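You operate a simulated robot arm through the tools that you are given. There is no shell and no other tool.

You run a simulated robot arm. Do the job below in one go: nothing can be reset, and whatever is moved stays where it is left.

Task
Check the torque wrench at the value on the torque card.
Fine: zero the tester first, click the wrench once it is set, then turn the collar back to 2.

It is judged by the outcome, as a careful person would: the job done as asked, and still so three seconds after it is handed in. It fails if anything else is knocked over, pushed out of place, dropped, spilled or broken.

Robot
A 6-joint arm with a two-finger parallel gripper, fixed in place. Base frame: the origin is at the foot of the arm, x ahead of it, y to its left, z up; the work surface is at about z = 880. Lengths are in mm, angles in degrees, forces in N, time in s.
With the tool pointing down near the work surface it reaches from about 360 to 760 mm from the base axis. Its first joint turns from -66.0 to 66.0 degrees. Payload 2.45 kg.
The TCP is the grasp point between the finger pads, 24 mm short of the fingertips. In the tool frame z runs along the fingers and y along their closing line. Largest opening 68 mm; finger width 17, thickness 10; the body of the gripper, 40 by 70 mm, starts 41 mm behind the TCP.
Orientation is that of the tool frame in the base frame, as a unit quaternion [x, y, z, w]. With the fingers straight down and closing along the base's y, the tool's x points along the base's -x, its y along +y and its z along -z.

Tools
- The arm moves only by the tool drive_tool. Its argument "series" is a list of rows, each an object (a shift or turn left out is 0, a gripper value left out holds the last) with "dp": the shift along the tool's x, y, z in mm, a list of three; "angular": the turn, a rotation vector about the tool's x, y, z in degrees, a list of three; "fingers": the gripper command, from -1 (fully open) to 1 (shut), values between in proportion. In form: [{"dp": [tx, ty, tz], "angular": [ax, ay, az], "fingers": fingers}, ...]. A call has 1 to 20 rows; each row shifts and turns the commanded pose from where the row before left it, along the tool's axes as they then stand. Rows are played at 5 a second. More than 50 mm and 8.6 degrees between two rows, or a gripper value outside its range, and nothing of the call is played. A pose out of reach is approached as far as the arm can. The call stops where the force on the tool passes 40 N (or 10 N more than at its start, if that is more) or the arm is blocked; 0.2 s more then pass. The fingers move at their own pace (about 108 mm/s each) and stop on an object; they squeeze with about 24 N. The grip force told is the motor's: it shows also when the fingers shut on nothing. Time passes only in rows, and 0.2 s behind the last, so rows that do not move let the fingers close. The reply holds the time, the measured pose of the TCP, the force on the tool along the base axes, the opening and the grip force, in the units named above and with some noise, with the torque about the TCP (base axes, N m) and any sound that the robot's microphone picked up.
- Cameras (640 x 400 px; columns grow to the right, rows downward): "scene" is fixed at [181.8, 423.7, 1474.4]; the picture's right is [-0.63, -0.77, 0.00], its down [-0.37, 0.30, -0.88] and it looks along [0.68, -0.56, -0.48] (base axes); focal length 295 px, centre (320, 200). "wrist" rides on the gripper at [84, 11, -75] in the tool frame; the picture's right is [-0.13, 0.99, 0.00], its down [-0.60, -0.08, -0.79] and it looks along [-0.79, -0.10, 0.61] (tool axes); focal length 251 px, centre (320, 200). There is no depth. A picture from a camera that has moved, and an enlarged one, comes with that camera's place and axes in the base frame and with its lens.
- camera(camera): a new picture of that camera. No time passes.
- enlarge(camera, box): a new picture of the part [left, top, right, bottom] of that camera's present view, enlarged. No time passes.
- job_done(): hands the job in; it is judged then, once.

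Nothing tells you positions but the pictures and the camera data. Unless the task says otherwise, let go and move clear before handing in.

The tools are called after "Request:" as name(argument=value, ...) on one line, values as JSON. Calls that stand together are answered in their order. drive_tool: Moves the arm, as the interface text tells. Its arguments: {"type":"object","properties":{"series":{"type":"array"}},"required":["series"]} The other tools are called the same way: camera (camera) takes a picture; enlarge (camera, box) takes an enlarged picture of a part of a camera's view; job_done () hands the job in.

At the start:

```text
time: 0.0
tool_pos: [396.9, 182.7, 1357.1]
ee_rot: [0.0, 1.0, 0.0, -0.001]
ft_force: [0.2, -0.5, -0.5]
ft_torque: [0.01, -0.01, -0.01]
gripper_width: 68.1
grip_force: 0.0
```

scene: 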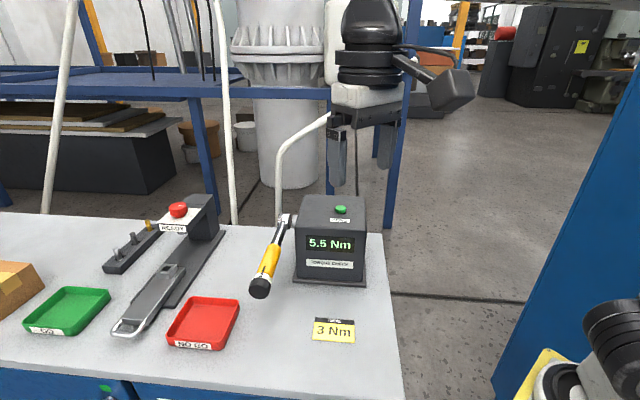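
wrist: 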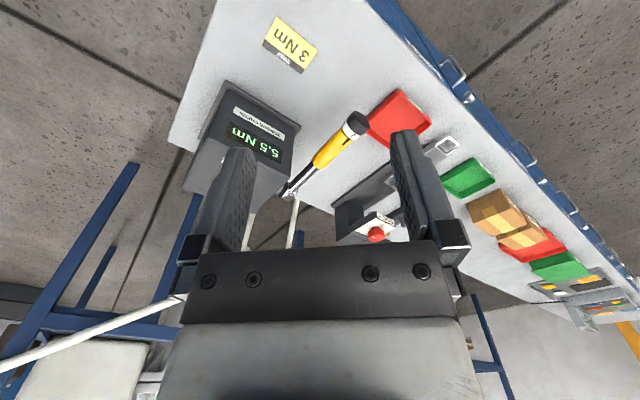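

I see a torque tester box showing 5.5 Nm with a green button on top, a yellow-handled wrench attached to its side, and a card reading 3 Nm. I'll look closer before moving.

Request:
enlarge(camera="scene", box=[230, 180, 390, 310])

Request:
enlarge(camera="scene", box=[240, 200, 310, 305])

Request:
enlarge(camera="scene", box=[300, 305, 370, 355])

Request:
enlarge(camera="wrist", box=[180, 60, 400, 220])

Request:
enlarge(camera="scene", box=[0, 180, 260, 360])

```text
3.08 times, centred on (310, 245) of scene
camera zoom: at [181.8, 423.7, 1474.4], right [-0.63, -0.77, 0.0], down [-0.37, 0.3, -0.88], along [0.68, -0.56, -0.48], focal length 907 px, centre (351, 62)
```

zoom: 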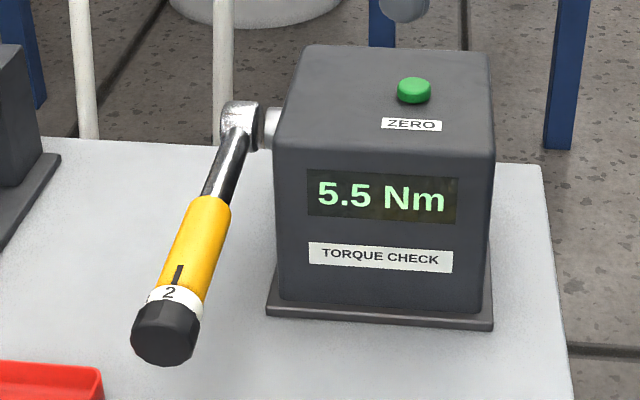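

```text
3.81 times, centred on (275, 252) of scene
camera zoom: at [181.8, 423.7, 1474.4], right [-0.63, -0.77, 0.0], down [-0.37, 0.3, -0.88], along [0.68, -0.56, -0.48], focal length 1122 px, centre (491, 0)
```

zoom: 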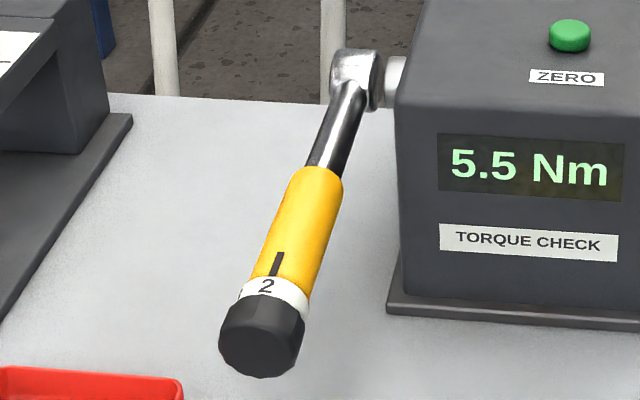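

```text
8.00 times, centred on (335, 330) of scene
camera zoom: at [181.8, 423.7, 1474.4], right [-0.63, -0.77, 0.0], down [-0.37, 0.3, -0.88], along [0.68, -0.56, -0.48], focal length 2357 px, centre (200, -840)
```

zoom: 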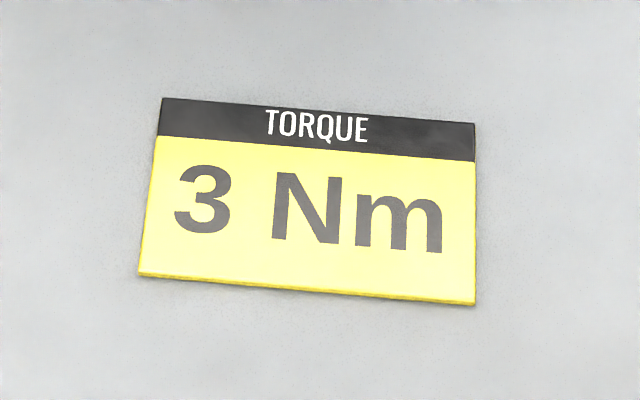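

```text
2.50 times, centred on (290, 140) of wrist
camera zoom: at [311.6, 194.3, 1431.2], right [0.13, 0.99, 0.0], down [0.6, -0.08, 0.79], along [0.79, -0.1, -0.61], focal length 629 px, centre (395, 350)
```

zoom: 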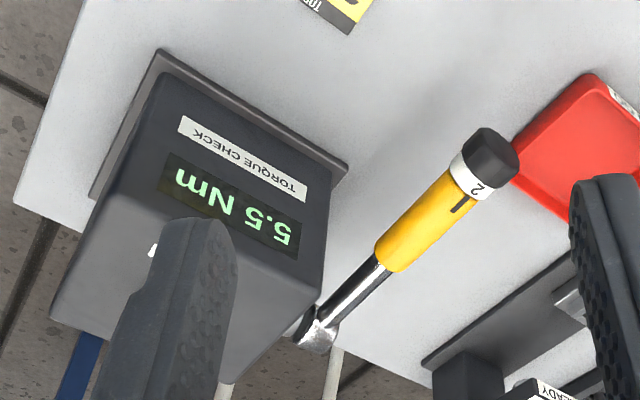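

```text
2.22 times, centred on (130, 270) of scene
camera zoom: at [181.8, 423.7, 1474.4], right [-0.63, -0.77, 0.0], down [-0.37, 0.3, -0.88], along [0.68, -0.56, -0.48], focal length 655 px, centre (742, 44)
```

zoom: 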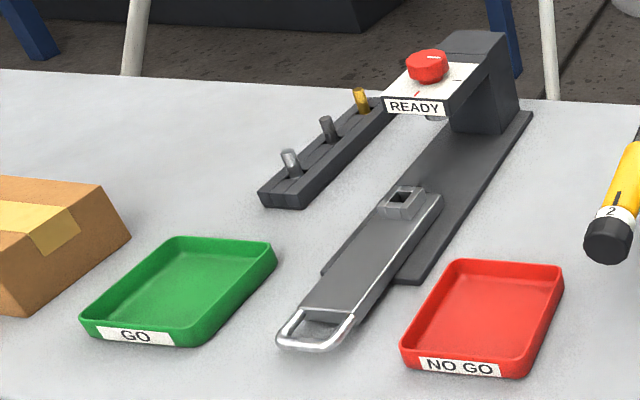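

The card asks for 3 Nm and the collar now reads 2. From the two views, the wrench runs roughly horizontally from its head at about (784, 56, 1035) to its cap at about (609, 235, 1018), and the zero button is near (684, -64, 1065). I'll shut the fingers and move nearer the button for a better look.

Request:
drive_tool(series=[{"dp": [-20.4, -30.9, 13.4], "fingers": 1}, {"dp": [-20.4, -30.9, 13.4]}, {"dp": [-20.4, -30.9, 13.4]}, {"dp": [-20.4, -30.9, 13.4]}, {"dp": [-20.4, -30.9, 13.4]}, {"dp": [-20.4, -30.9, 13.4]}, {"dp": [-20.4, -30.9, 13.4]}, {"dp": [-20.4, -30.9, 13.4]}, {}])

Request:
camera(camera="wrist")

Request:
camera(camera="scene")

```text
time: 2.0
tool_pos: [557.2, -66.3, 1250.7]
ee_rot: [0.0, 1.0, 0.0, 0.0]
ft_force: [0.0, 0.4, -0.2]
ft_torque: [-0.02, -0.05, 0.03]
gripper_width: 0.0
grip_force: 23.6
```

```text
taken
camera wrist: at [473.7, -54.0, 1325.2], right [0.13, 0.99, 0.0], down [0.6, -0.08, 0.79], along [0.79, -0.1, -0.61], focal length 251 px, centre (320, 200)
```

wrist: 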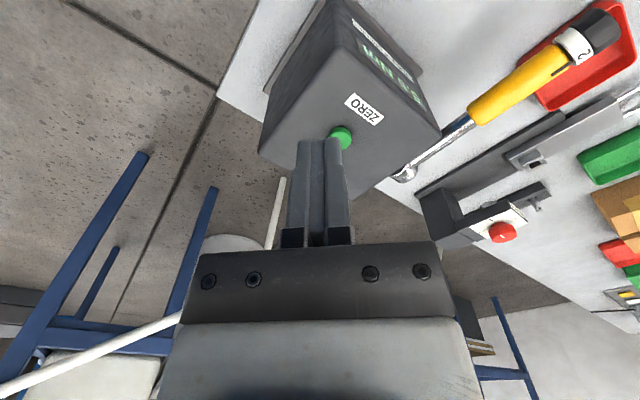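

```text
taken
```

scene: 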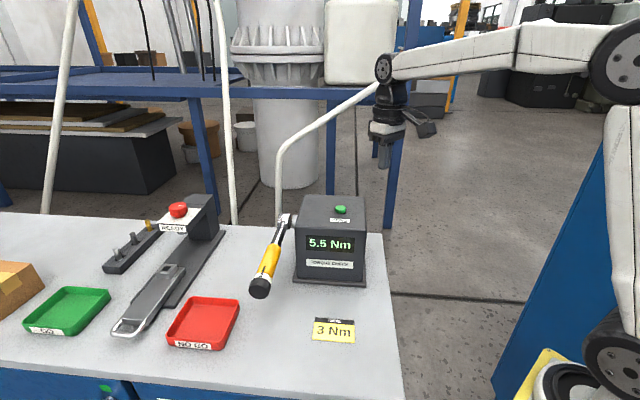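

Both views now show the button; I'll zoom in to pin down its position.

Request:
enlarge(camera="wrist", box=[260, 80, 420, 180])

Request:
enlarge(camera="scene", box=[300, 190, 380, 240])

Request:
enlarge(camera="wrist", box=[380, 0, 640, 190])

```text
4.00 times, centred on (340, 130) of wrist
camera zoom: at [473.7, -54.0, 1325.2], right [0.13, 0.99, 0.0], down [0.6, -0.08, 0.79], along [0.79, -0.1, -0.61], focal length 1006 px, centre (240, 480)
```

zoom: 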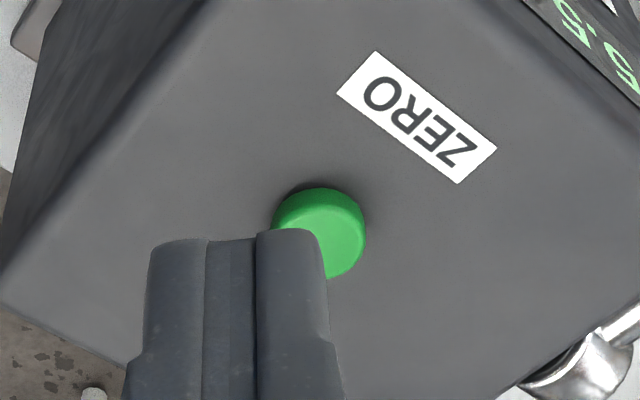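

```text
8.00 times, centred on (340, 215) of scene
camera zoom: at [181.8, 423.7, 1474.4], right [-0.63, -0.77, 0.0], down [-0.37, 0.3, -0.88], along [0.68, -0.56, -0.48], focal length 2357 px, centre (160, 80)
```

zoom: 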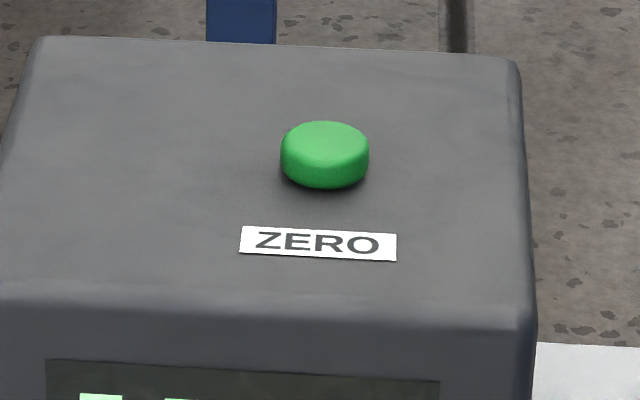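

```text
2.11 times, centred on (510, 95) of wrist
camera zoom: at [473.7, -54.0, 1325.2], right [0.13, 0.99, 0.0], down [0.6, -0.08, 0.79], along [0.79, -0.1, -0.61], focal length 529 px, centre (-80, 421)
```

zoom: 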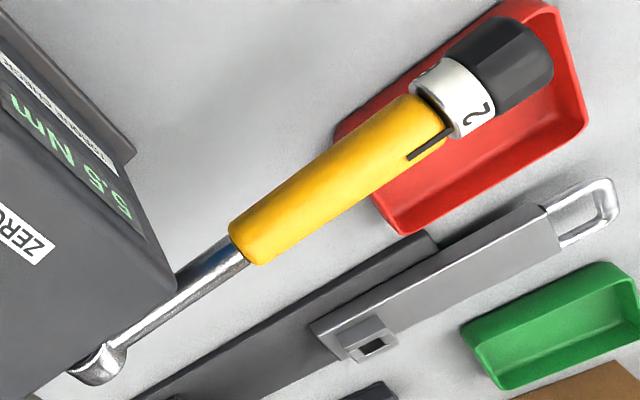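

The button top comes out at about (675, -54, 1078). I'll move over it and come down to just above it.

Request:
drive_tool(series=[{"dp": [-39, 4.1, 0], "fingers": 1}, {"dp": [-39, 4.1, 0]}, {"dp": [-39.8, 4.1, 0]}, {"dp": [0, 0, 40]}, {"dp": [0, 0, 40]}, {"dp": [0, 0, 35]}, {"dp": [0, 0, 15]}, {}, {}])

Request:
enlarge(camera="wrist", box=[240, 80, 400, 180])

Request:
enlarge(camera="scene", box=[290, 170, 400, 240])

```text
time: 4.0
tool_pos: [675.9, -51.6, 1120.2]
ee_rot: [0.0, 1.0, 0.0, 0.0]
ft_force: [0.2, -0.5, -0.5]
ft_torque: [-0.01, 0.0, 0.01]
gripper_width: 0.1
grip_force: 23.3
```

```text
4.00 times, centred on (320, 130) of wrist
camera zoom: at [592.5, -40.9, 1194.3], right [0.13, 0.99, 0.0], down [0.6, -0.08, 0.79], along [0.79, -0.1, -0.61], focal length 1006 px, centre (320, 480)
```

zoom: 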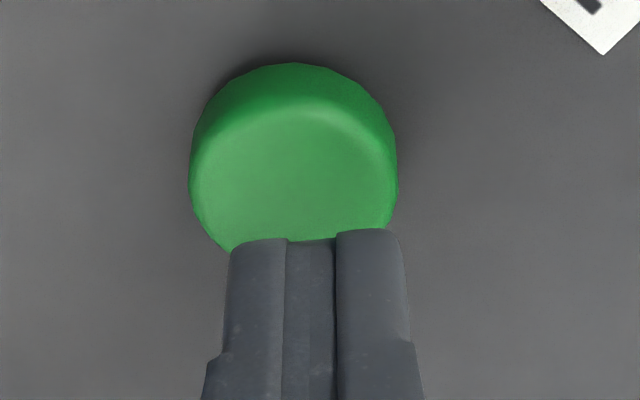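

```text
5.71 times, centred on (345, 205) of scene
camera zoom: at [181.8, 423.7, 1474.4], right [-0.63, -0.77, 0.0], down [-0.37, 0.3, -0.88], along [0.68, -0.56, -0.48], focal length 1684 px, centre (177, 171)
```

zoom: 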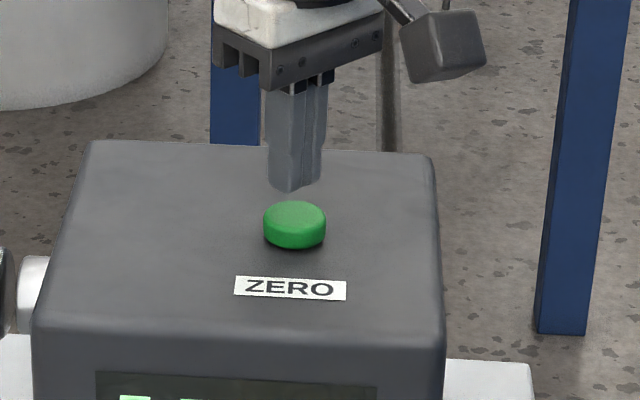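

The fingertips are well over the button, needing only about 2.5 mm in y. I'll press in small steps.

Request:
drive_tool(series=[{"dp": [0, -2.5, 8], "fingers": 1}, {"dp": [0, 0, 6]}, {"dp": [0, 0, 2]}, {"dp": [0, 0, 2]}, {"dp": [0, 0, 1.5]}, {}])

Request:
enlarge(camera="scene", box=[280, 190, 390, 290])

```text
time: 5.4
tool_pos: [674.9, -55.1, 1099.6]
ee_rot: [0.0, 1.0, -0.001, 0.0]
ft_force: [0.5, -1.4, 1.7]
ft_torque: [-0.02, -0.04, -0.02]
gripper_width: 0.0
grip_force: 23.7
```

```text
4.00 times, centred on (335, 240) of scene
camera zoom: at [181.8, 423.7, 1474.5], right [-0.63, -0.77, 0.0], down [-0.37, 0.3, -0.88], along [0.68, -0.56, -0.48], focal length 1178 px, centre (260, 40)
```

zoom: 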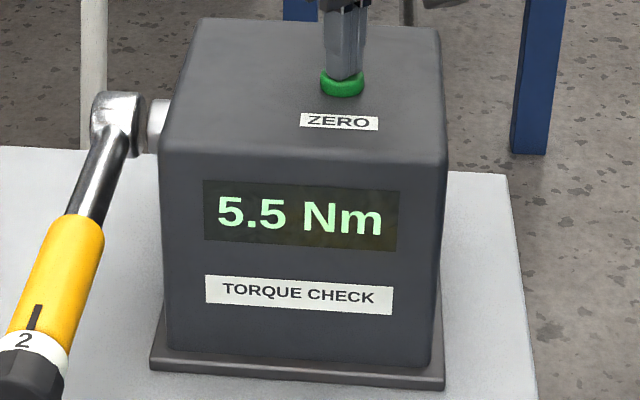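

Contact has begun, with a light spring force, but the display still shows 5.5. I'll press a little deeper.

Request:
drive_tool(series=[{"dp": [0, 0, 1]}, {"dp": [0, 0, 1]}, {}])

Request:
enlarge(camera="scene", box=[280, 190, 390, 290])

```text
time: 6.2
tool_pos: [676.8, -54.3, 1096.9]
ee_rot: [0.0, 1.0, 0.0, 0.0]
ft_force: [-0.6, 0.9, 3.2]
ft_torque: [0.01, 0.04, -0.01]
gripper_width: 0.0
grip_force: 23.8
heard: click
```

```text
4.00 times, centred on (335, 240) of scene
camera zoom: at [181.7, 423.7, 1474.4], right [-0.63, -0.77, 0.0], down [-0.37, 0.3, -0.88], along [0.68, -0.56, -0.48], focal length 1178 px, centre (260, 40)
```

zoom: 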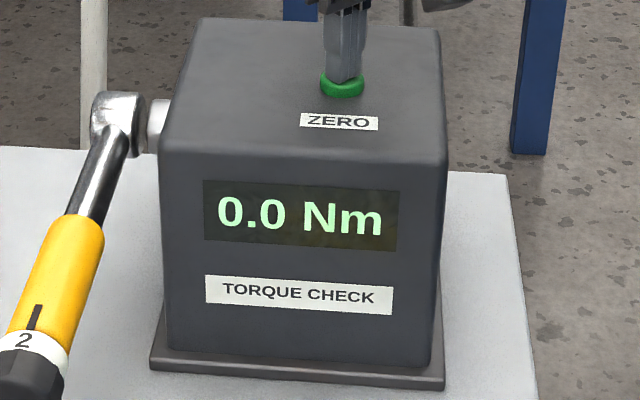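

The tester now reads 0.0. I'll lift off, turn the tool about 45° to line up with the wrench, open the fingers and move up behind the cap to see the collar scale.

Request:
drive_tool(series=[{"dp": [0, 0, -20]}, {"dp": [0, 0, -45]}, {"dp": [0, 0, -45]}, {"dp": [0, 0, -40], "fingers": -1}, {"angular": [0, 0, 7.57]}, {"angular": [0, 0, 7.57]}, {"angular": [0, 0, 7.57]}, {"angular": [0, 0, 7.57]}, {"angular": [0, 0, 7.57]}, {"angular": [0, 0, 7.57]}, {"dp": [39.1, 19.4, 12.4]}, {"dp": [39.1, 19.4, 12.4]}, {"dp": [39.1, 19.4, 12.4]}, {"dp": [39.1, 19.4, 12.4]}, {"dp": [39.1, 19.4, 12.4]}, {"dp": [39.1, 19.4, 12.4]}, {"dp": [39.1, 19.4, 12.4]}, {"dp": [39.1, 19.4, 12.4]}, {}])

Request:
camera(camera="wrist")

Request:
camera(camera="scene")

```text
time: 10.2
tool_pos: [567.3, 278.0, 1146.5]
ee_rot: [0.386, 0.923, 0.0, -0.001]
ft_force: [-0.3, -0.1, -0.3]
ft_torque: [0.0, 0.04, 0.0]
gripper_width: 68.0
grip_force: 0.1
```

```text
taken
camera wrist: at [516.9, 346.5, 1219.4], right [0.8, 0.6, 0.0], down [0.37, -0.49, 0.79], along [0.48, -0.63, -0.61], focal length 251 px, centre (320, 200)
```

wrist: 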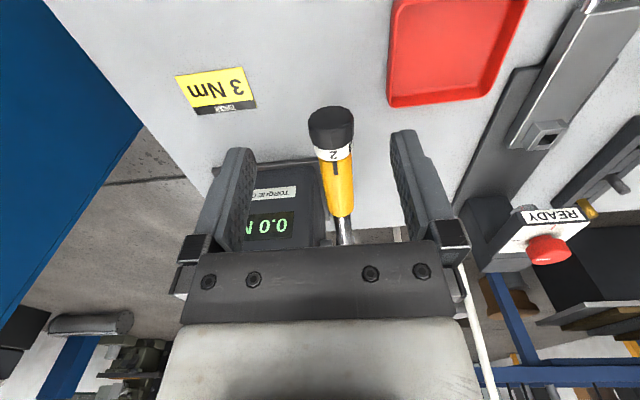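

```text
taken
```

scene: 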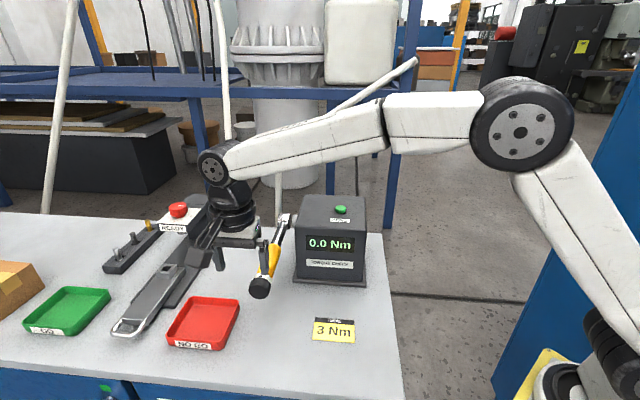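

Request:
enlarge(camera="wrist", box=[260, 90, 420, 190])

Request:
enlarge(camera="scene", box=[230, 230, 310, 310])

Request:
enlarge(camera="wrist", box=[280, 130, 420, 250])

```text
4.00 times, centred on (340, 140) of wrist
camera zoom: at [516.9, 346.5, 1219.4], right [0.8, 0.6, 0.0], down [0.37, -0.49, 0.79], along [0.48, -0.63, -0.61], focal length 1006 px, centre (240, 440)
```

zoom: 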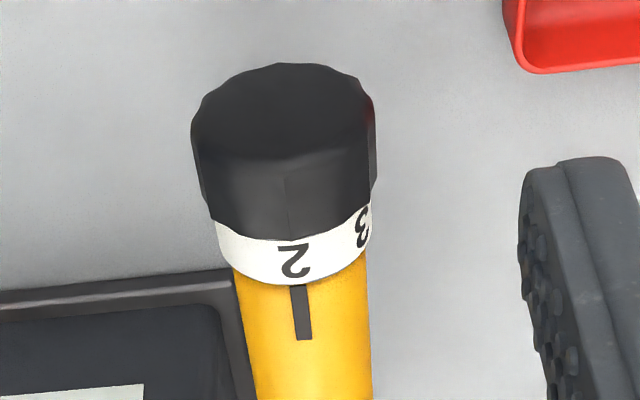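

```text
5.00 times, centred on (270, 270) of scene
camera zoom: at [181.8, 423.7, 1474.4], right [-0.63, -0.77, 0.0], down [-0.37, 0.3, -0.88], along [0.68, -0.56, -0.48], focal length 1473 px, centre (570, -150)
```

zoom: 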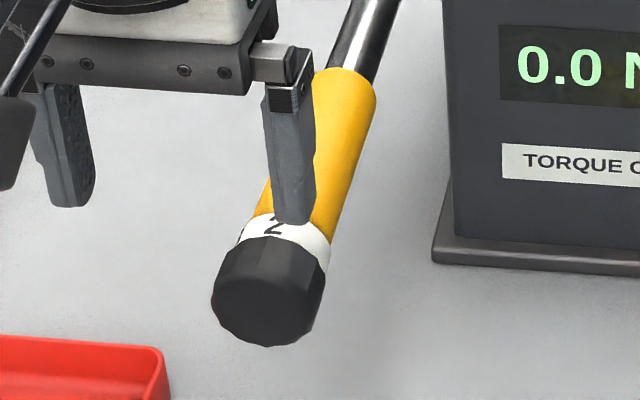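

```text
3.33 times, centred on (350, 190) of wrist
camera zoom: at [516.9, 346.5, 1219.4], right [0.8, 0.6, 0.0], down [0.37, -0.49, 0.79], along [0.48, -0.63, -0.61], focal length 838 px, centre (220, 233)
```

zoom: 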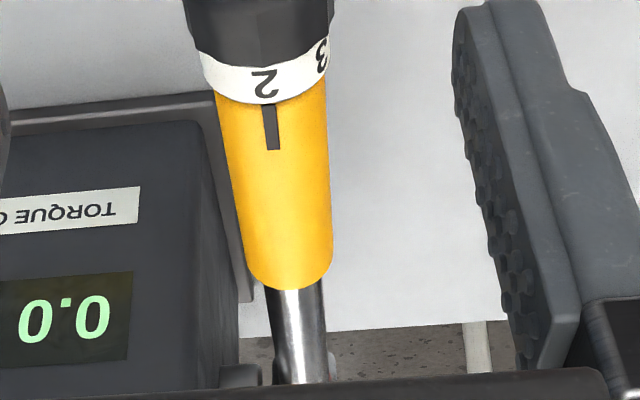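

The collar shows 2 at the index, with 3 roughly 60° round towards the +y side of the tool. I put the cap centre near (622, 229, 1008), about 46 mm across. I'll lean the tool 30° to that side and stop along the approach line to check alignment before gripping.

Request:
drive_tool(series=[{"angular": [7.5, 0, 0], "fingers": -1}, {"angular": [7.5, 0, 0]}, {"angular": [7.5, 0, 0]}, {"angular": [7.5, 0, 0]}, {"dp": [-24.6, 24.3, 2.7]}, {"dp": [-24.6, 24.3, 2.7]}, {"dp": [-24.6, 24.3, 2.7]}, {}])

Request:
camera(camera="wrist")

Request:
camera(camera="scene")

```text
time: 12.0
tool_pos: [624.6, 242.5, 1093.3]
ee_rot: [0.374, 0.891, -0.237, -0.1]
ft_force: [-0.2, 0.4, 0.3]
ft_torque: [-0.02, 0.03, 0.02]
gripper_width: 67.8
grip_force: 0.1
out of reach, approached as far as the arm can: row 5, 6, 7
```

```text
taken
camera wrist: at [598.5, 336.9, 1150.8], right [0.7, 0.51, -0.49], down [0.66, -0.2, 0.73], along [0.27, -0.84, -0.48], focal length 251 px, centre (320, 200)
```

wrist: 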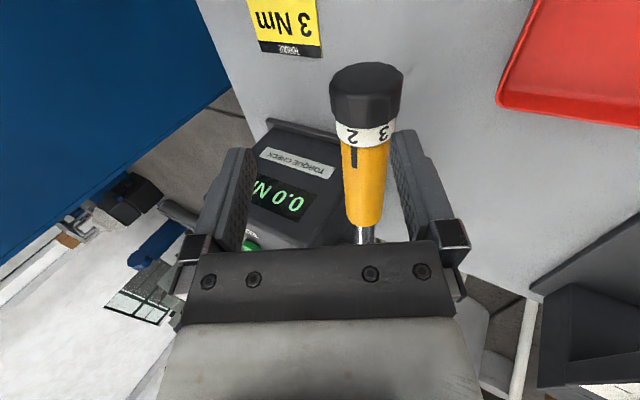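

```text
taken
```

scene: 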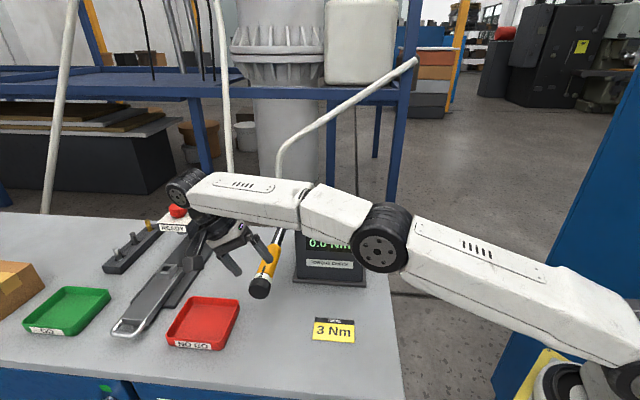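

Leaning that way runs out of reach, because it takes the wrist away from the base. I'll use the opposite lean instead: grip with the tool vertical and turn towards the base. First I'll read the scale spacing from this view.

Request:
enlarge(camera="wrist", box=[310, 50, 430, 180])

Request:
drive_tool(series=[{}])

```text
3.08 times, centred on (370, 115) of wrist
camera zoom: at [598.5, 336.9, 1150.8], right [0.7, 0.51, -0.49], down [0.66, -0.2, 0.73], along [0.27, -0.84, -0.48], focal length 774 px, centre (166, 462)
```

zoom: 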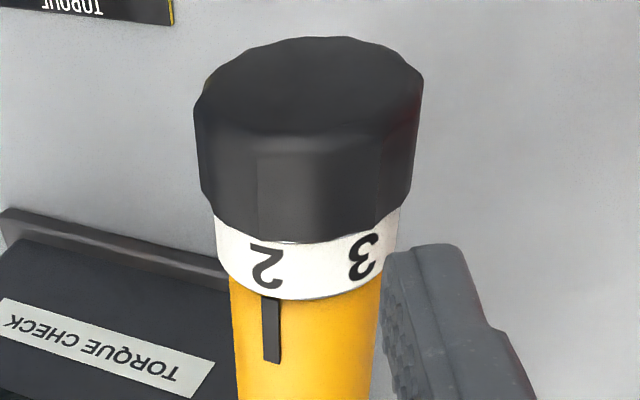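

```text
time: 12.4
tool_pos: [625.1, 243.7, 1092.4]
ee_rot: [0.372, 0.892, -0.238, -0.099]
ft_force: [0.1, 1.0, -0.7]
ft_torque: [0.01, -0.01, 0.0]
gripper_width: 68.2
grip_force: 0.1
```

The 2-to-3 spacing is about 60°, and the cap centre estimate of (622, 228, 1008.5) holds. I'll bring the tool back to vertical and check the pose.

Request:
drive_tool(series=[{"dp": [0, -10, -10], "angular": [-7.5, 0, 0], "fingers": -1}, {"dp": [0, -10, -10], "angular": [-7.5, 0, 0]}, {"dp": [0, 0, -10], "angular": [-7.5, 0, 0]}, {"angular": [-7.5, 0, 0]}, {}])

```text
time: 13.6
tool_pos: [620.3, 240.3, 1128.9]
ee_rot: [0.386, 0.922, 0.002, 0.0]
ft_force: [-1.0, -0.2, -0.9]
ft_torque: [-0.01, -0.02, 0.0]
gripper_width: 67.9
grip_force: 0.0
```

Request:
drive_tool(series=[{"dp": [-10, -7.4, 0], "fingers": -1}, {"dp": [0, 0, 30]}, {"dp": [0, 0, 15]}, {}, {}])

Request:
camera(camera="wrist")

Request:
enlarge(camera="scene", box=[200, 200, 340, 310])

```text
time: 14.8
tool_pos: [622.0, 227.5, 1082.8]
ee_rot: [0.386, 0.923, -0.001, 0.0]
ft_force: [-0.5, -0.4, 0.4]
ft_torque: [-0.02, 0.02, -0.01]
gripper_width: 67.9
grip_force: 0.1
```

```text
taken
camera wrist: at [570.5, 295.9, 1157.0], right [0.8, 0.6, 0.0], down [0.37, -0.49, 0.79], along [0.48, -0.63, -0.61], focal length 251 px, centre (320, 200)
```

wrist: 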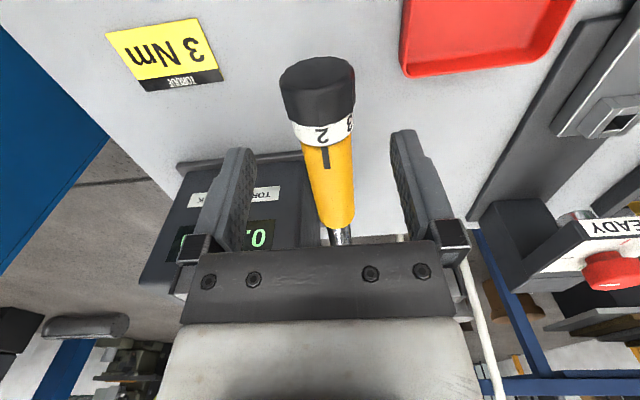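

```text
3.64 times, centred on (270, 255) of scene
camera zoom: at [181.8, 423.7, 1474.4], right [-0.63, -0.77, 0.0], down [-0.37, 0.3, -0.88], along [0.68, -0.56, -0.48], focal length 1071 px, centre (502, 0)
```

zoom: 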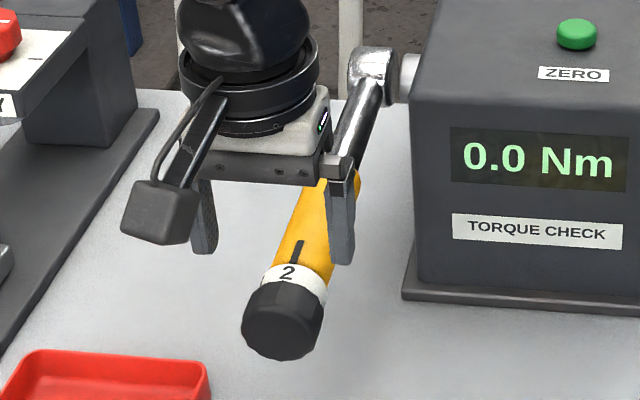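

The alignment is good: the wrench axis passes within about 1 mm of the TCP line. I'll descend around the cap to z ≈ 1009.

Request:
drive_tool(series=[{"dp": [0, 1, 25], "fingers": -1}, {"dp": [0, 0, 20]}, {"dp": [0, 0, 15]}, {"dp": [0, 0, 13.5]}, {}, {}])

Request:
camera(camera="wrist")

Request:
enlarge(camera="scene", box=[200, 200, 340, 310])

```text
time: 16.2
tool_pos: [622.7, 228.7, 1010.6]
ee_rot: [0.386, 0.923, -0.001, 0.001]
ft_force: [0.4, -0.4, -0.6]
ft_torque: [0.01, -0.01, -0.02]
gripper_width: 68.0
grip_force: 0.0
```

```text
taken
camera wrist: at [571.6, 296.6, 1084.7], right [0.8, 0.6, 0.0], down [0.37, -0.49, 0.79], along [0.48, -0.63, -0.61], focal length 251 px, centre (320, 200)
```

wrist: 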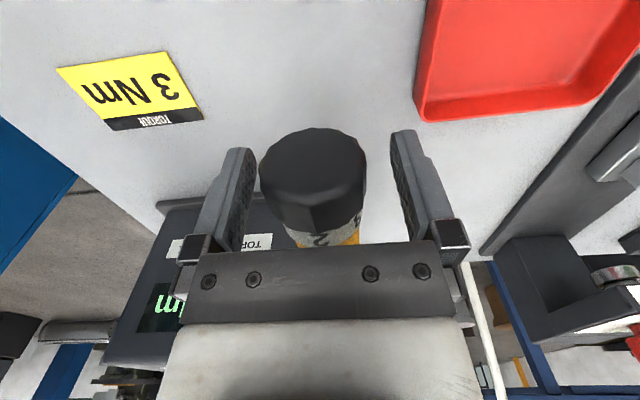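

```text
3.64 times, centred on (270, 255) of scene
camera zoom: at [181.8, 423.7, 1474.4], right [-0.63, -0.77, 0.0], down [-0.37, 0.3, -0.88], along [0.68, -0.56, -0.48], focal length 1071 px, centre (502, 0)
```

zoom: 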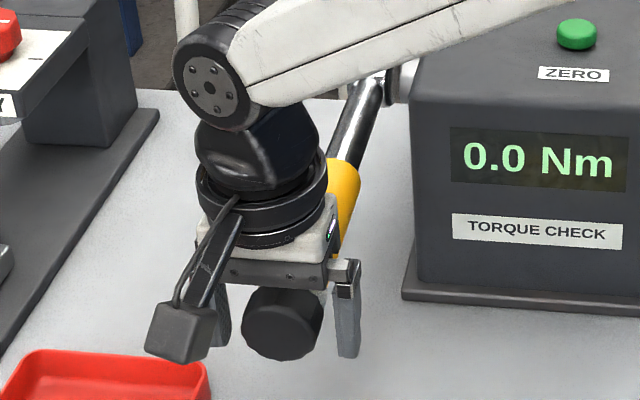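

The cap sits between the pads with its axis at about z = 1010, level with the TCP. I'll close on it gently.

Request:
drive_tool(series=[{"fingers": -0.4}, {"fingers": -0.3}, {"fingers": 1}, {}, {}])

Request:
enlarge(camera="scene", box=[200, 200, 380, 310])

Request:
camera(camera="wrist")

```text
time: 17.4
tool_pos: [621.9, 227.4, 1008.5]
ee_rot: [0.386, 0.922, -0.002, -0.001]
ft_force: [-17.0, -15.5, -0.2]
ft_torque: [0.1, 0.08, 0.85]
gripper_width: 43.7
grip_force: 45.1
```

```text
3.56 times, centred on (290, 255) of scene
camera zoom: at [181.3, 423.2, 1474.7], right [-0.63, -0.77, 0.0], down [-0.37, 0.3, -0.88], along [0.68, -0.56, -0.48], focal length 1048 px, centre (427, 4)
```

zoom: 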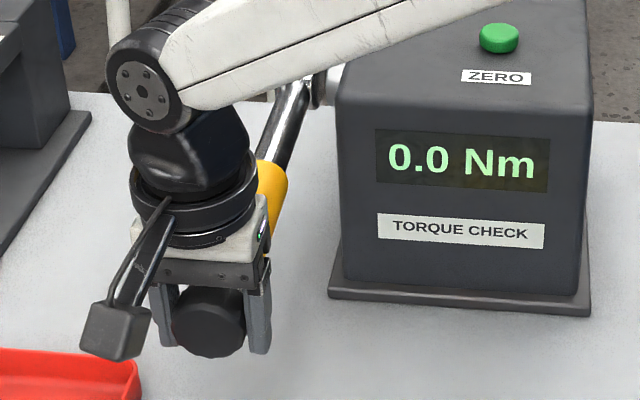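

```text
taken
camera wrist: at [570.6, 295.4, 1084.1], right [0.8, 0.6, -0.01], down [0.37, -0.48, 0.79], along [0.48, -0.63, -0.61], focal length 251 px, centre (320, 200)
```

wrist: 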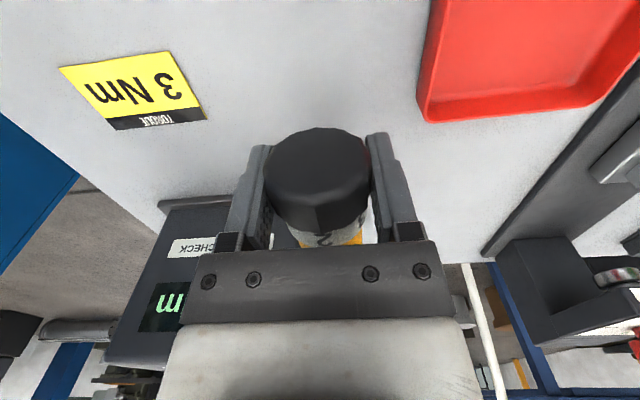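

The grip is on, but there is a 23 N side load, so the tool sits slightly too far in +y. I'll ease it over to centre.

Request:
drive_tool(series=[{"dp": [0, -1, 0]}, {}])

```text
time: 18.0
tool_pos: [620.2, 227.4, 1009.0]
ee_rot: [0.386, 0.923, -0.001, -0.001]
ft_force: [-9.6, -14.3, -5.1]
ft_torque: [0.86, 0.88, 1.0]
gripper_width: 43.8
grip_force: 45.3
```

Request:
drive_tool(series=[{}])

Request:
enlarge(camera="scene", box=[200, 200, 380, 310])

```text
time: 18.4
tool_pos: [621.4, 227.3, 1012.0]
ee_rot: [0.386, 0.922, -0.001, -0.001]
ft_force: [-9.3, -14.6, -3.5]
ft_torque: [0.73, 0.75, 0.8]
gripper_width: 43.8
grip_force: 45.1
```

```text
3.56 times, centred on (290, 255) of scene
camera zoom: at [181.6, 423.2, 1474.6], right [-0.63, -0.77, 0.0], down [-0.37, 0.3, -0.88], along [0.68, -0.56, -0.48], focal length 1048 px, centre (427, 4)
```

zoom: 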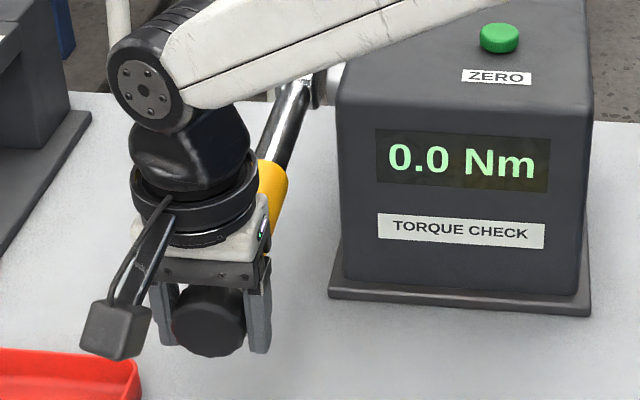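

Request:
drive_tool(series=[{"dp": [0, -1, 0.3]}, {"dp": [0, -1, 0.2]}, {}])

```text
time: 19.2
tool_pos: [622.2, 227.5, 1010.5]
ee_rot: [0.386, 0.923, 0.001, 0.001]
ft_force: [5.2, -4.8, -4.1]
ft_torque: [0.52, 0.53, 0.61]
gripper_width: 43.6
grip_force: 45.5
```

Request:
drive_tool(series=[{"dp": [-0.8, 0, 0.6]}, {}])

```text
time: 19.8
tool_pos: [621.3, 226.2, 1010.3]
ee_rot: [0.385, 0.923, 0.001, 0.002]
ft_force: [5.4, 1.1, 3.0]
ft_torque: [-0.71, -0.64, 0.49]
gripper_width: 43.8
grip_force: 45.0
```

Request:
drive_tool(series=[{"dp": [0, 0, -0.25]}, {}])

Request:
enlarge(camera="scene", box=[280, 200, 390, 290])

```text
time: 20.4
tool_pos: [620.3, 227.7, 1010.8]
ee_rot: [0.385, 0.923, 0.002, 0.0]
ft_force: [10.5, 5.4, 4.2]
ft_torque: [-0.85, -0.8, 0.84]
gripper_width: 43.6
grip_force: 44.8
```

```text
4.44 times, centred on (335, 245) of scene
camera zoom: at [182.0, 423.9, 1474.4], right [-0.63, -0.77, 0.0], down [-0.37, 0.3, -0.88], along [0.68, -0.56, -0.48], focal length 1310 px, centre (253, 0)
```

zoom: 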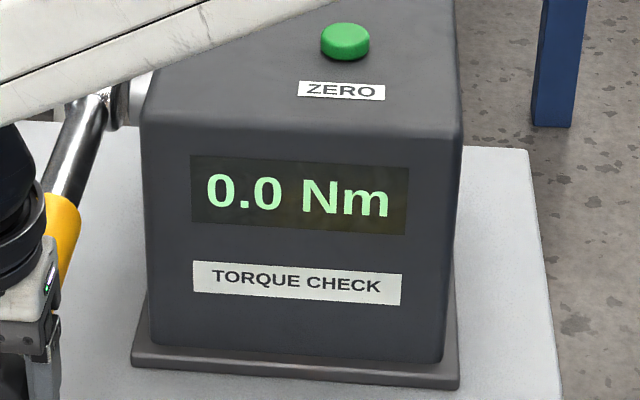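

Request:
drive_tool(series=[{}, {}])

Request:
drive_tool(series=[{}, {}, {}, {}])

```text
time: 21.0
tool_pos: [621.5, 227.4, 1010.9]
ee_rot: [0.386, 0.923, 0.002, 0.001]
ft_force: [14.9, 9.7, 4.8]
ft_torque: [-0.71, -0.64, 0.98]
gripper_width: 43.6
grip_force: 44.7
```

```text
time: 22.0
tool_pos: [622.9, 227.4, 1009.9]
ee_rot: [0.385, 0.923, 0.001, 0.0]
ft_force: [15.2, 12.8, 2.0]
ft_torque: [-0.22, -0.21, 0.77]
gripper_width: 43.9
grip_force: 44.6
```

The forces settle slowly, so I over-corrected. I'll move back about 1.4 mm and let it settle.

Request:
drive_tool(series=[{"dp": [0, 1.3, 0]}, {}, {}, {}, {}, {}, {}, {}])

Request:
drive_tool(series=[{}, {}, {}, {}, {}])

```text
time: 23.8
tool_pos: [621.7, 226.8, 1008.9]
ee_rot: [0.386, 0.923, 0.0, -0.001]
ft_force: [5.6, 6.4, -0.7]
ft_torque: [0.04, 0.06, 0.83]
gripper_width: 43.6
grip_force: 44.9
```

```text
time: 25.0
tool_pos: [621.7, 227.3, 1010.0]
ee_rot: [0.386, 0.922, 0.0, -0.001]
ft_force: [3.1, 5.1, -1.9]
ft_torque: [0.23, 0.27, 0.71]
gripper_width: 43.8
grip_force: 45.6
```

Forces are low now. I'll turn the collar about the tool x axis (towards 3) in small increments and watch the forces.

Request:
drive_tool(series=[{"angular": [-4, 0, 0]}, {"angular": [-4, 0, 0]}, {"angular": [-4, 0, 0]}, {}, {}])

Request:
enlarge(camera="wrist", box=[240, 100, 400, 260])

Request:
camera(camera="scene")

```text
time: 26.2
tool_pos: [621.7, 227.7, 1009.4]
ee_rot: [0.384, 0.917, 0.097, 0.04]
ft_force: [3.4, 8.1, -1.0]
ft_torque: [0.14, 0.19, 1.0]
gripper_width: 43.8
grip_force: 45.0
```

```text
2.50 times, centred on (320, 180) of wrist
camera zoom: at [559.0, 284.2, 1084.8], right [0.78, 0.59, 0.21], down [0.25, -0.6, 0.76], along [0.57, -0.54, -0.62], focal length 629 px, centre (320, 250)
```

zoom: 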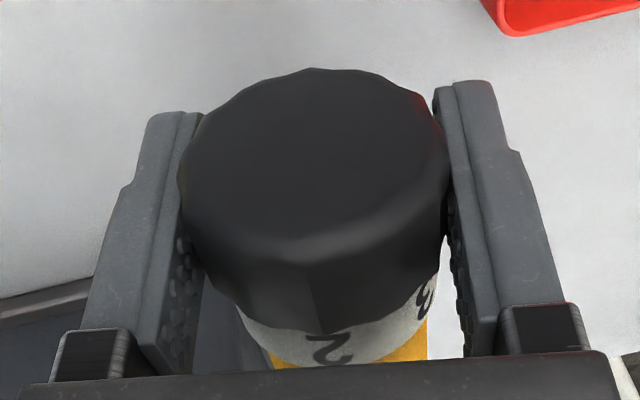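

```text
taken
```

scene: 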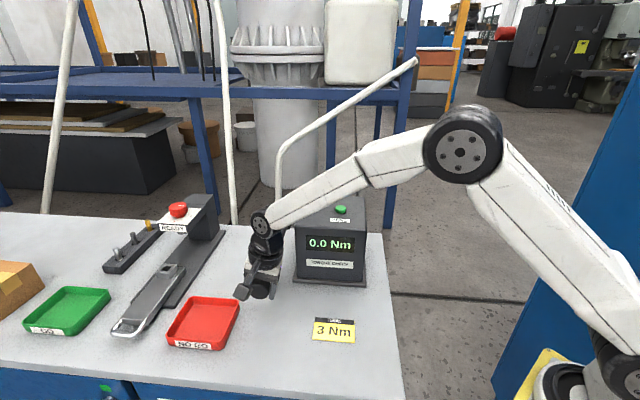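

The collar is turning with the fingers and the forces stay low. I'll carry on.

Request:
drive_tool(series=[{"angular": [-4, 0, 0]}, {"angular": [-4, 0, 0]}, {"angular": [-4, 0, 0]}, {"angular": [-4, 0, 0]}, {"angular": [-2, 0, 0]}, {}, {}])

Request:
camera(camera="wrist")

Request:
enlarge(camera="scene", box=[200, 200, 380, 310])

```text
time: 27.8
tool_pos: [621.5, 227.6, 1010.3]
ee_rot: [0.374, 0.891, 0.239, 0.1]
ft_force: [4.1, 2.9, 1.9]
ft_torque: [-0.23, -0.21, 0.85]
gripper_width: 43.7
grip_force: 45.3
```

```text
taken
camera wrist: at [542.7, 268.1, 1079.4], right [0.7, 0.51, 0.5], down [0.09, -0.76, 0.65], along [0.71, -0.41, -0.58], focal length 251 px, centre (320, 200)
```

wrist: 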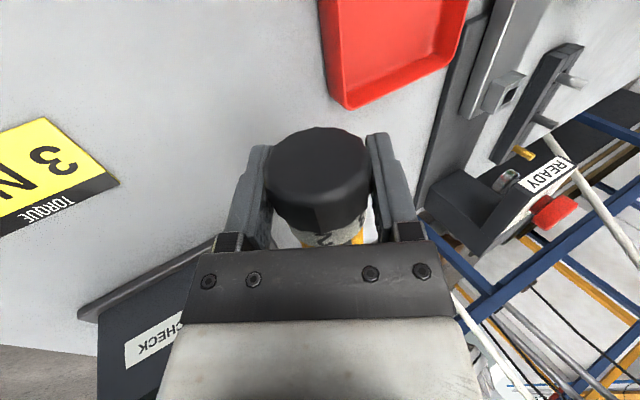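

```text
3.56 times, centred on (290, 255) of scene
camera zoom: at [181.9, 423.8, 1474.4], right [-0.63, -0.77, 0.0], down [-0.37, 0.3, -0.88], along [0.68, -0.56, -0.48], focal length 1048 px, centre (427, 4)
```

zoom: 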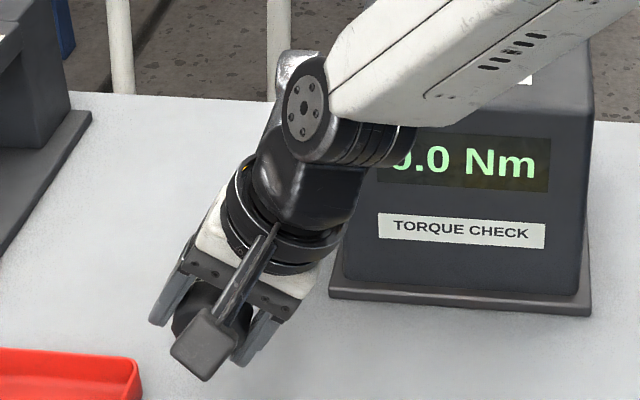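

Request:
drive_tool(series=[{"angular": [-4, 0, 0]}, {"angular": [-4, 0, 0]}, {"angular": [-4, 0, 0]}, {}, {}])

Request:
camera(camera="scene")

Request:
enlarge(camera="wrist", box=[240, 100, 400, 260])

```text
time: 29.0
tool_pos: [622.3, 227.2, 1009.4]
ee_rot: [0.359, 0.861, 0.332, 0.138]
ft_force: [13.1, 4.0, 2.4]
ft_torque: [-0.32, -0.23, 1.07]
gripper_width: 43.9
grip_force: 45.0
```

```text
taken
```

scene: 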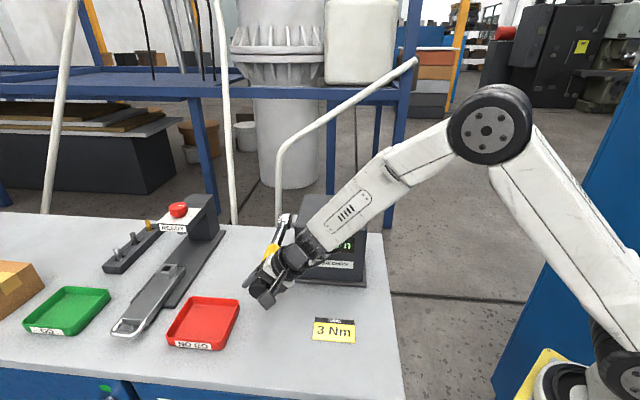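

```text
2.50 times, centred on (320, 180) of wrist
camera zoom: at [532.8, 257.9, 1071.9], right [0.61, 0.43, 0.66], down [0.01, -0.84, 0.54], along [0.79, -0.33, -0.52], focal length 629 px, centre (320, 250)
```

zoom: 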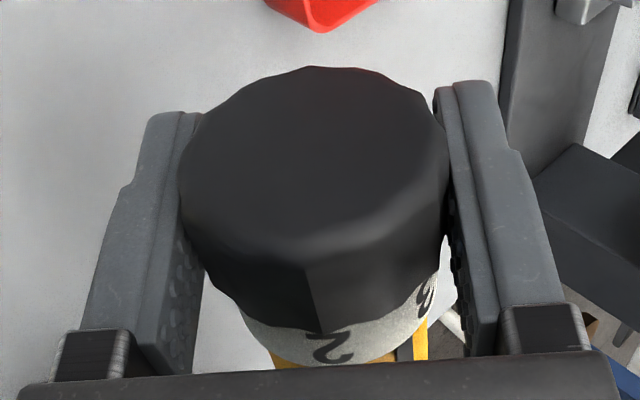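

The index line has come into view between 2 and 3. I'll continue towards 3.

Request:
drive_tool(series=[{"angular": [-4, 0, 0]}, {"angular": [-4, 0, 0]}, {"angular": [-4, 0, 0]}, {}, {}])

Request:
enlarge(camera="wrist", box=[280, 180, 400, 260])

Request:
enlarge(camera="scene", box=[230, 200, 380, 310])

```text
time: 30.2
tool_pos: [621.3, 227.6, 1009.8]
ee_rot: [0.345, 0.821, 0.419, 0.176]
ft_force: [11.5, 0.8, 1.8]
ft_torque: [-0.27, -0.27, 0.68]
gripper_width: 43.9
grip_force: 44.6
```

```text
5.00 times, centred on (340, 220) of wrist
camera zoom: at [524.4, 249.6, 1061.6], right [0.51, 0.32, 0.8], down [-0.07, -0.91, 0.4], along [0.86, -0.26, -0.44], focal length 1257 px, centre (220, 100)
```

zoom: 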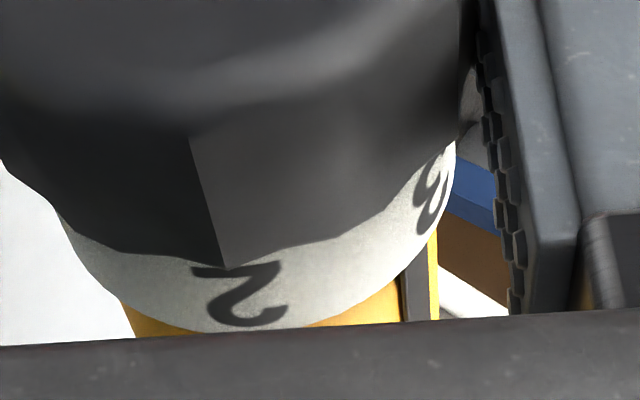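

```text
3.64 times, centred on (305, 255) of scene
camera zoom: at [182.1, 423.7, 1474.4], right [-0.63, -0.77, 0.0], down [-0.37, 0.3, -0.88], along [0.68, -0.56, -0.48], focal length 1071 px, centre (374, 0)
```

zoom: 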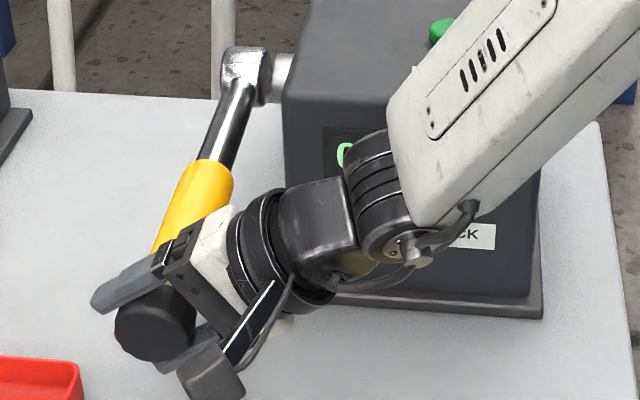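

Request:
drive_tool(series=[{"angular": [-3, 0, 0]}, {"angular": [-3, 0, 0]}, {}, {}, {}])

Request:
enlarge(camera="wrist", box=[280, 180, 400, 260])

Request:
enlarge(camera="scene", box=[230, 230, 310, 310])

```text
time: 31.4
tool_pos: [622.3, 227.0, 1009.5]
ee_rot: [0.334, 0.799, 0.461, 0.194]
ft_force: [4.6, 5.3, 2.6]
ft_torque: [-0.4, -0.34, 0.44]
gripper_width: 44.0
grip_force: 45.1
```

```text
5.00 times, centred on (340, 220) of wrist
camera zoom: at [520.6, 245.8, 1055.7], right [0.44, 0.26, 0.86], down [-0.09, -0.94, 0.33], along [0.89, -0.23, -0.39], focal length 1257 px, centre (220, 100)
```

zoom: 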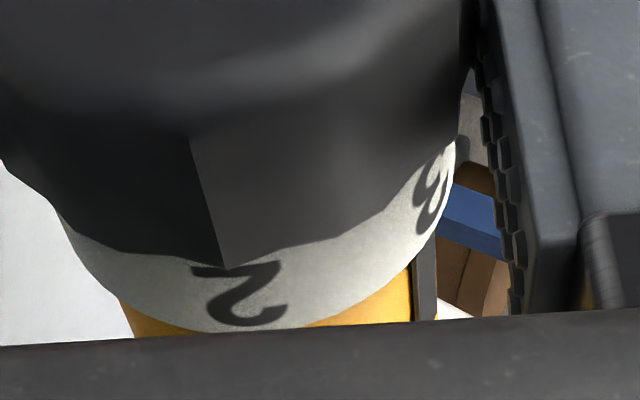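

```text
5.00 times, centred on (270, 270) of scene
camera zoom: at [181.9, 423.8, 1474.4], right [-0.63, -0.77, 0.0], down [-0.37, 0.3, -0.88], along [0.68, -0.56, -0.48], focal length 1473 px, centre (570, -150)
```

zoom: 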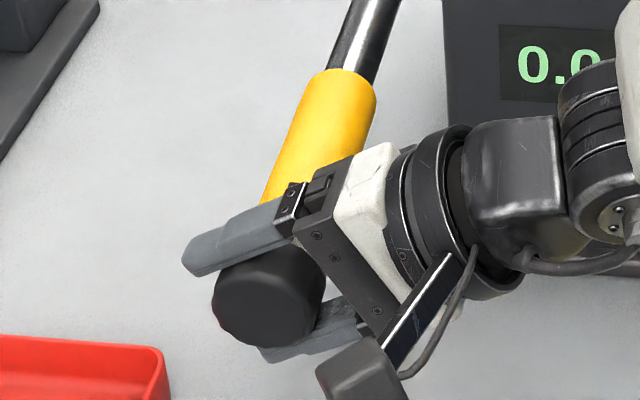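

The 3 now looks in line with the index. I'll release, back straight out along the tool axis and read the scale.

Request:
drive_tool(series=[{"fingers": -0.9}, {}, {"fingers": -1}, {"dp": [0, 0, -25]}, {"dp": [0, 0, -30]}, {"dp": [0, 0, -30]}, {"dp": [0, 0, -25]}, {}])

Request:
camera(camera="wrist")

Request:
enlarge(camera="scene", box=[230, 210, 350, 310])

```text
time: 33.2
tool_pos: [554.1, 161.0, 1064.2]
ee_rot: [0.334, 0.799, 0.461, 0.193]
ft_force: [0.4, 0.4, 0.3]
ft_torque: [0.0, 0.04, 0.01]
gripper_width: 67.8
grip_force: 0.0
```

```text
taken
camera wrist: at [452.2, 179.7, 1110.3], right [0.44, 0.26, 0.86], down [-0.09, -0.94, 0.33], along [0.89, -0.23, -0.39], focal length 251 px, centre (320, 200)
```

wrist: 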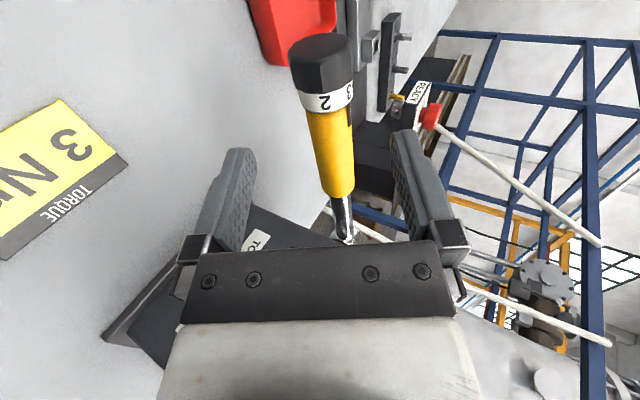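

```text
4.00 times, centred on (290, 260) of scene
camera zoom: at [181.8, 423.7, 1474.4], right [-0.63, -0.77, 0.0], down [-0.37, 0.3, -0.88], along [0.68, -0.56, -0.48], focal length 1178 px, centre (440, -40)
```

zoom: 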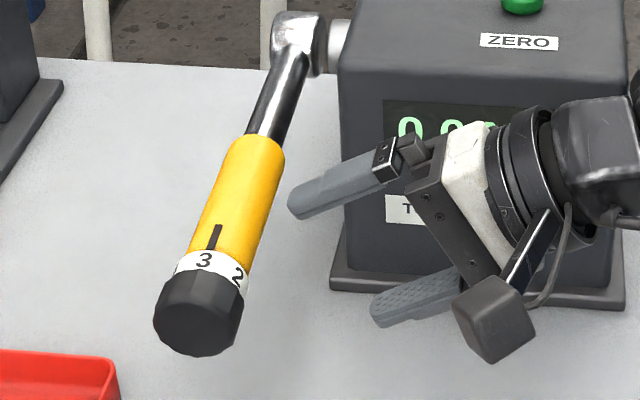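

Request:
enlarge(camera="scene", box=[250, 255, 298, 285])

Request:
enlarge(camera="wrist", box=[280, 30, 380, 140])

```text
13.33 times, centred on (274, 270) of scene
camera zoom: at [181.8, 423.7, 1474.4], right [-0.63, -0.77, 0.0], down [-0.37, 0.3, -0.88], along [0.68, -0.56, -0.48], focal length 3928 px, centre (933, -733)
```

zoom: 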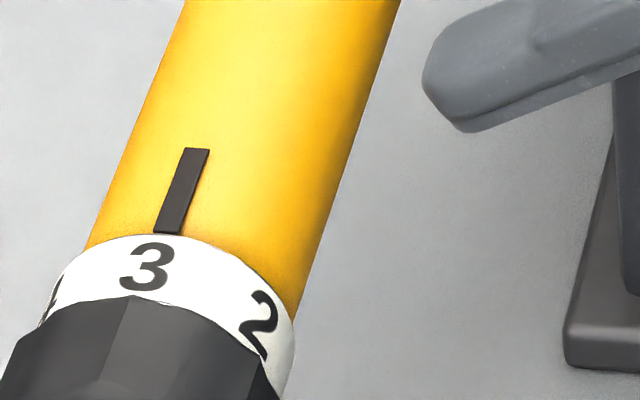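

```text
3.64 times, centred on (330, 85) of wrist
camera zoom: at [452.2, 179.7, 1110.3], right [0.44, 0.26, 0.86], down [-0.09, -0.94, 0.33], along [0.89, -0.23, -0.39], focal length 914 px, centre (284, 618)
```

zoom: 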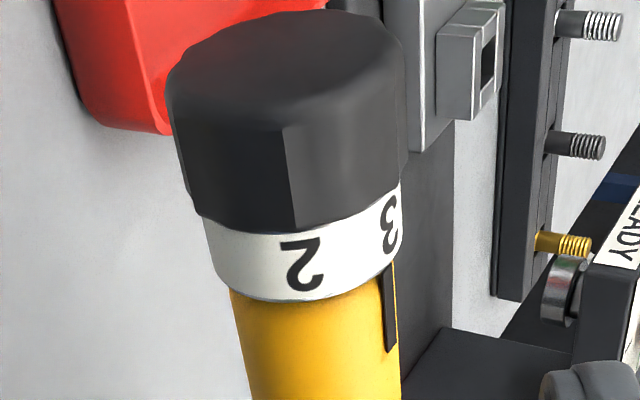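

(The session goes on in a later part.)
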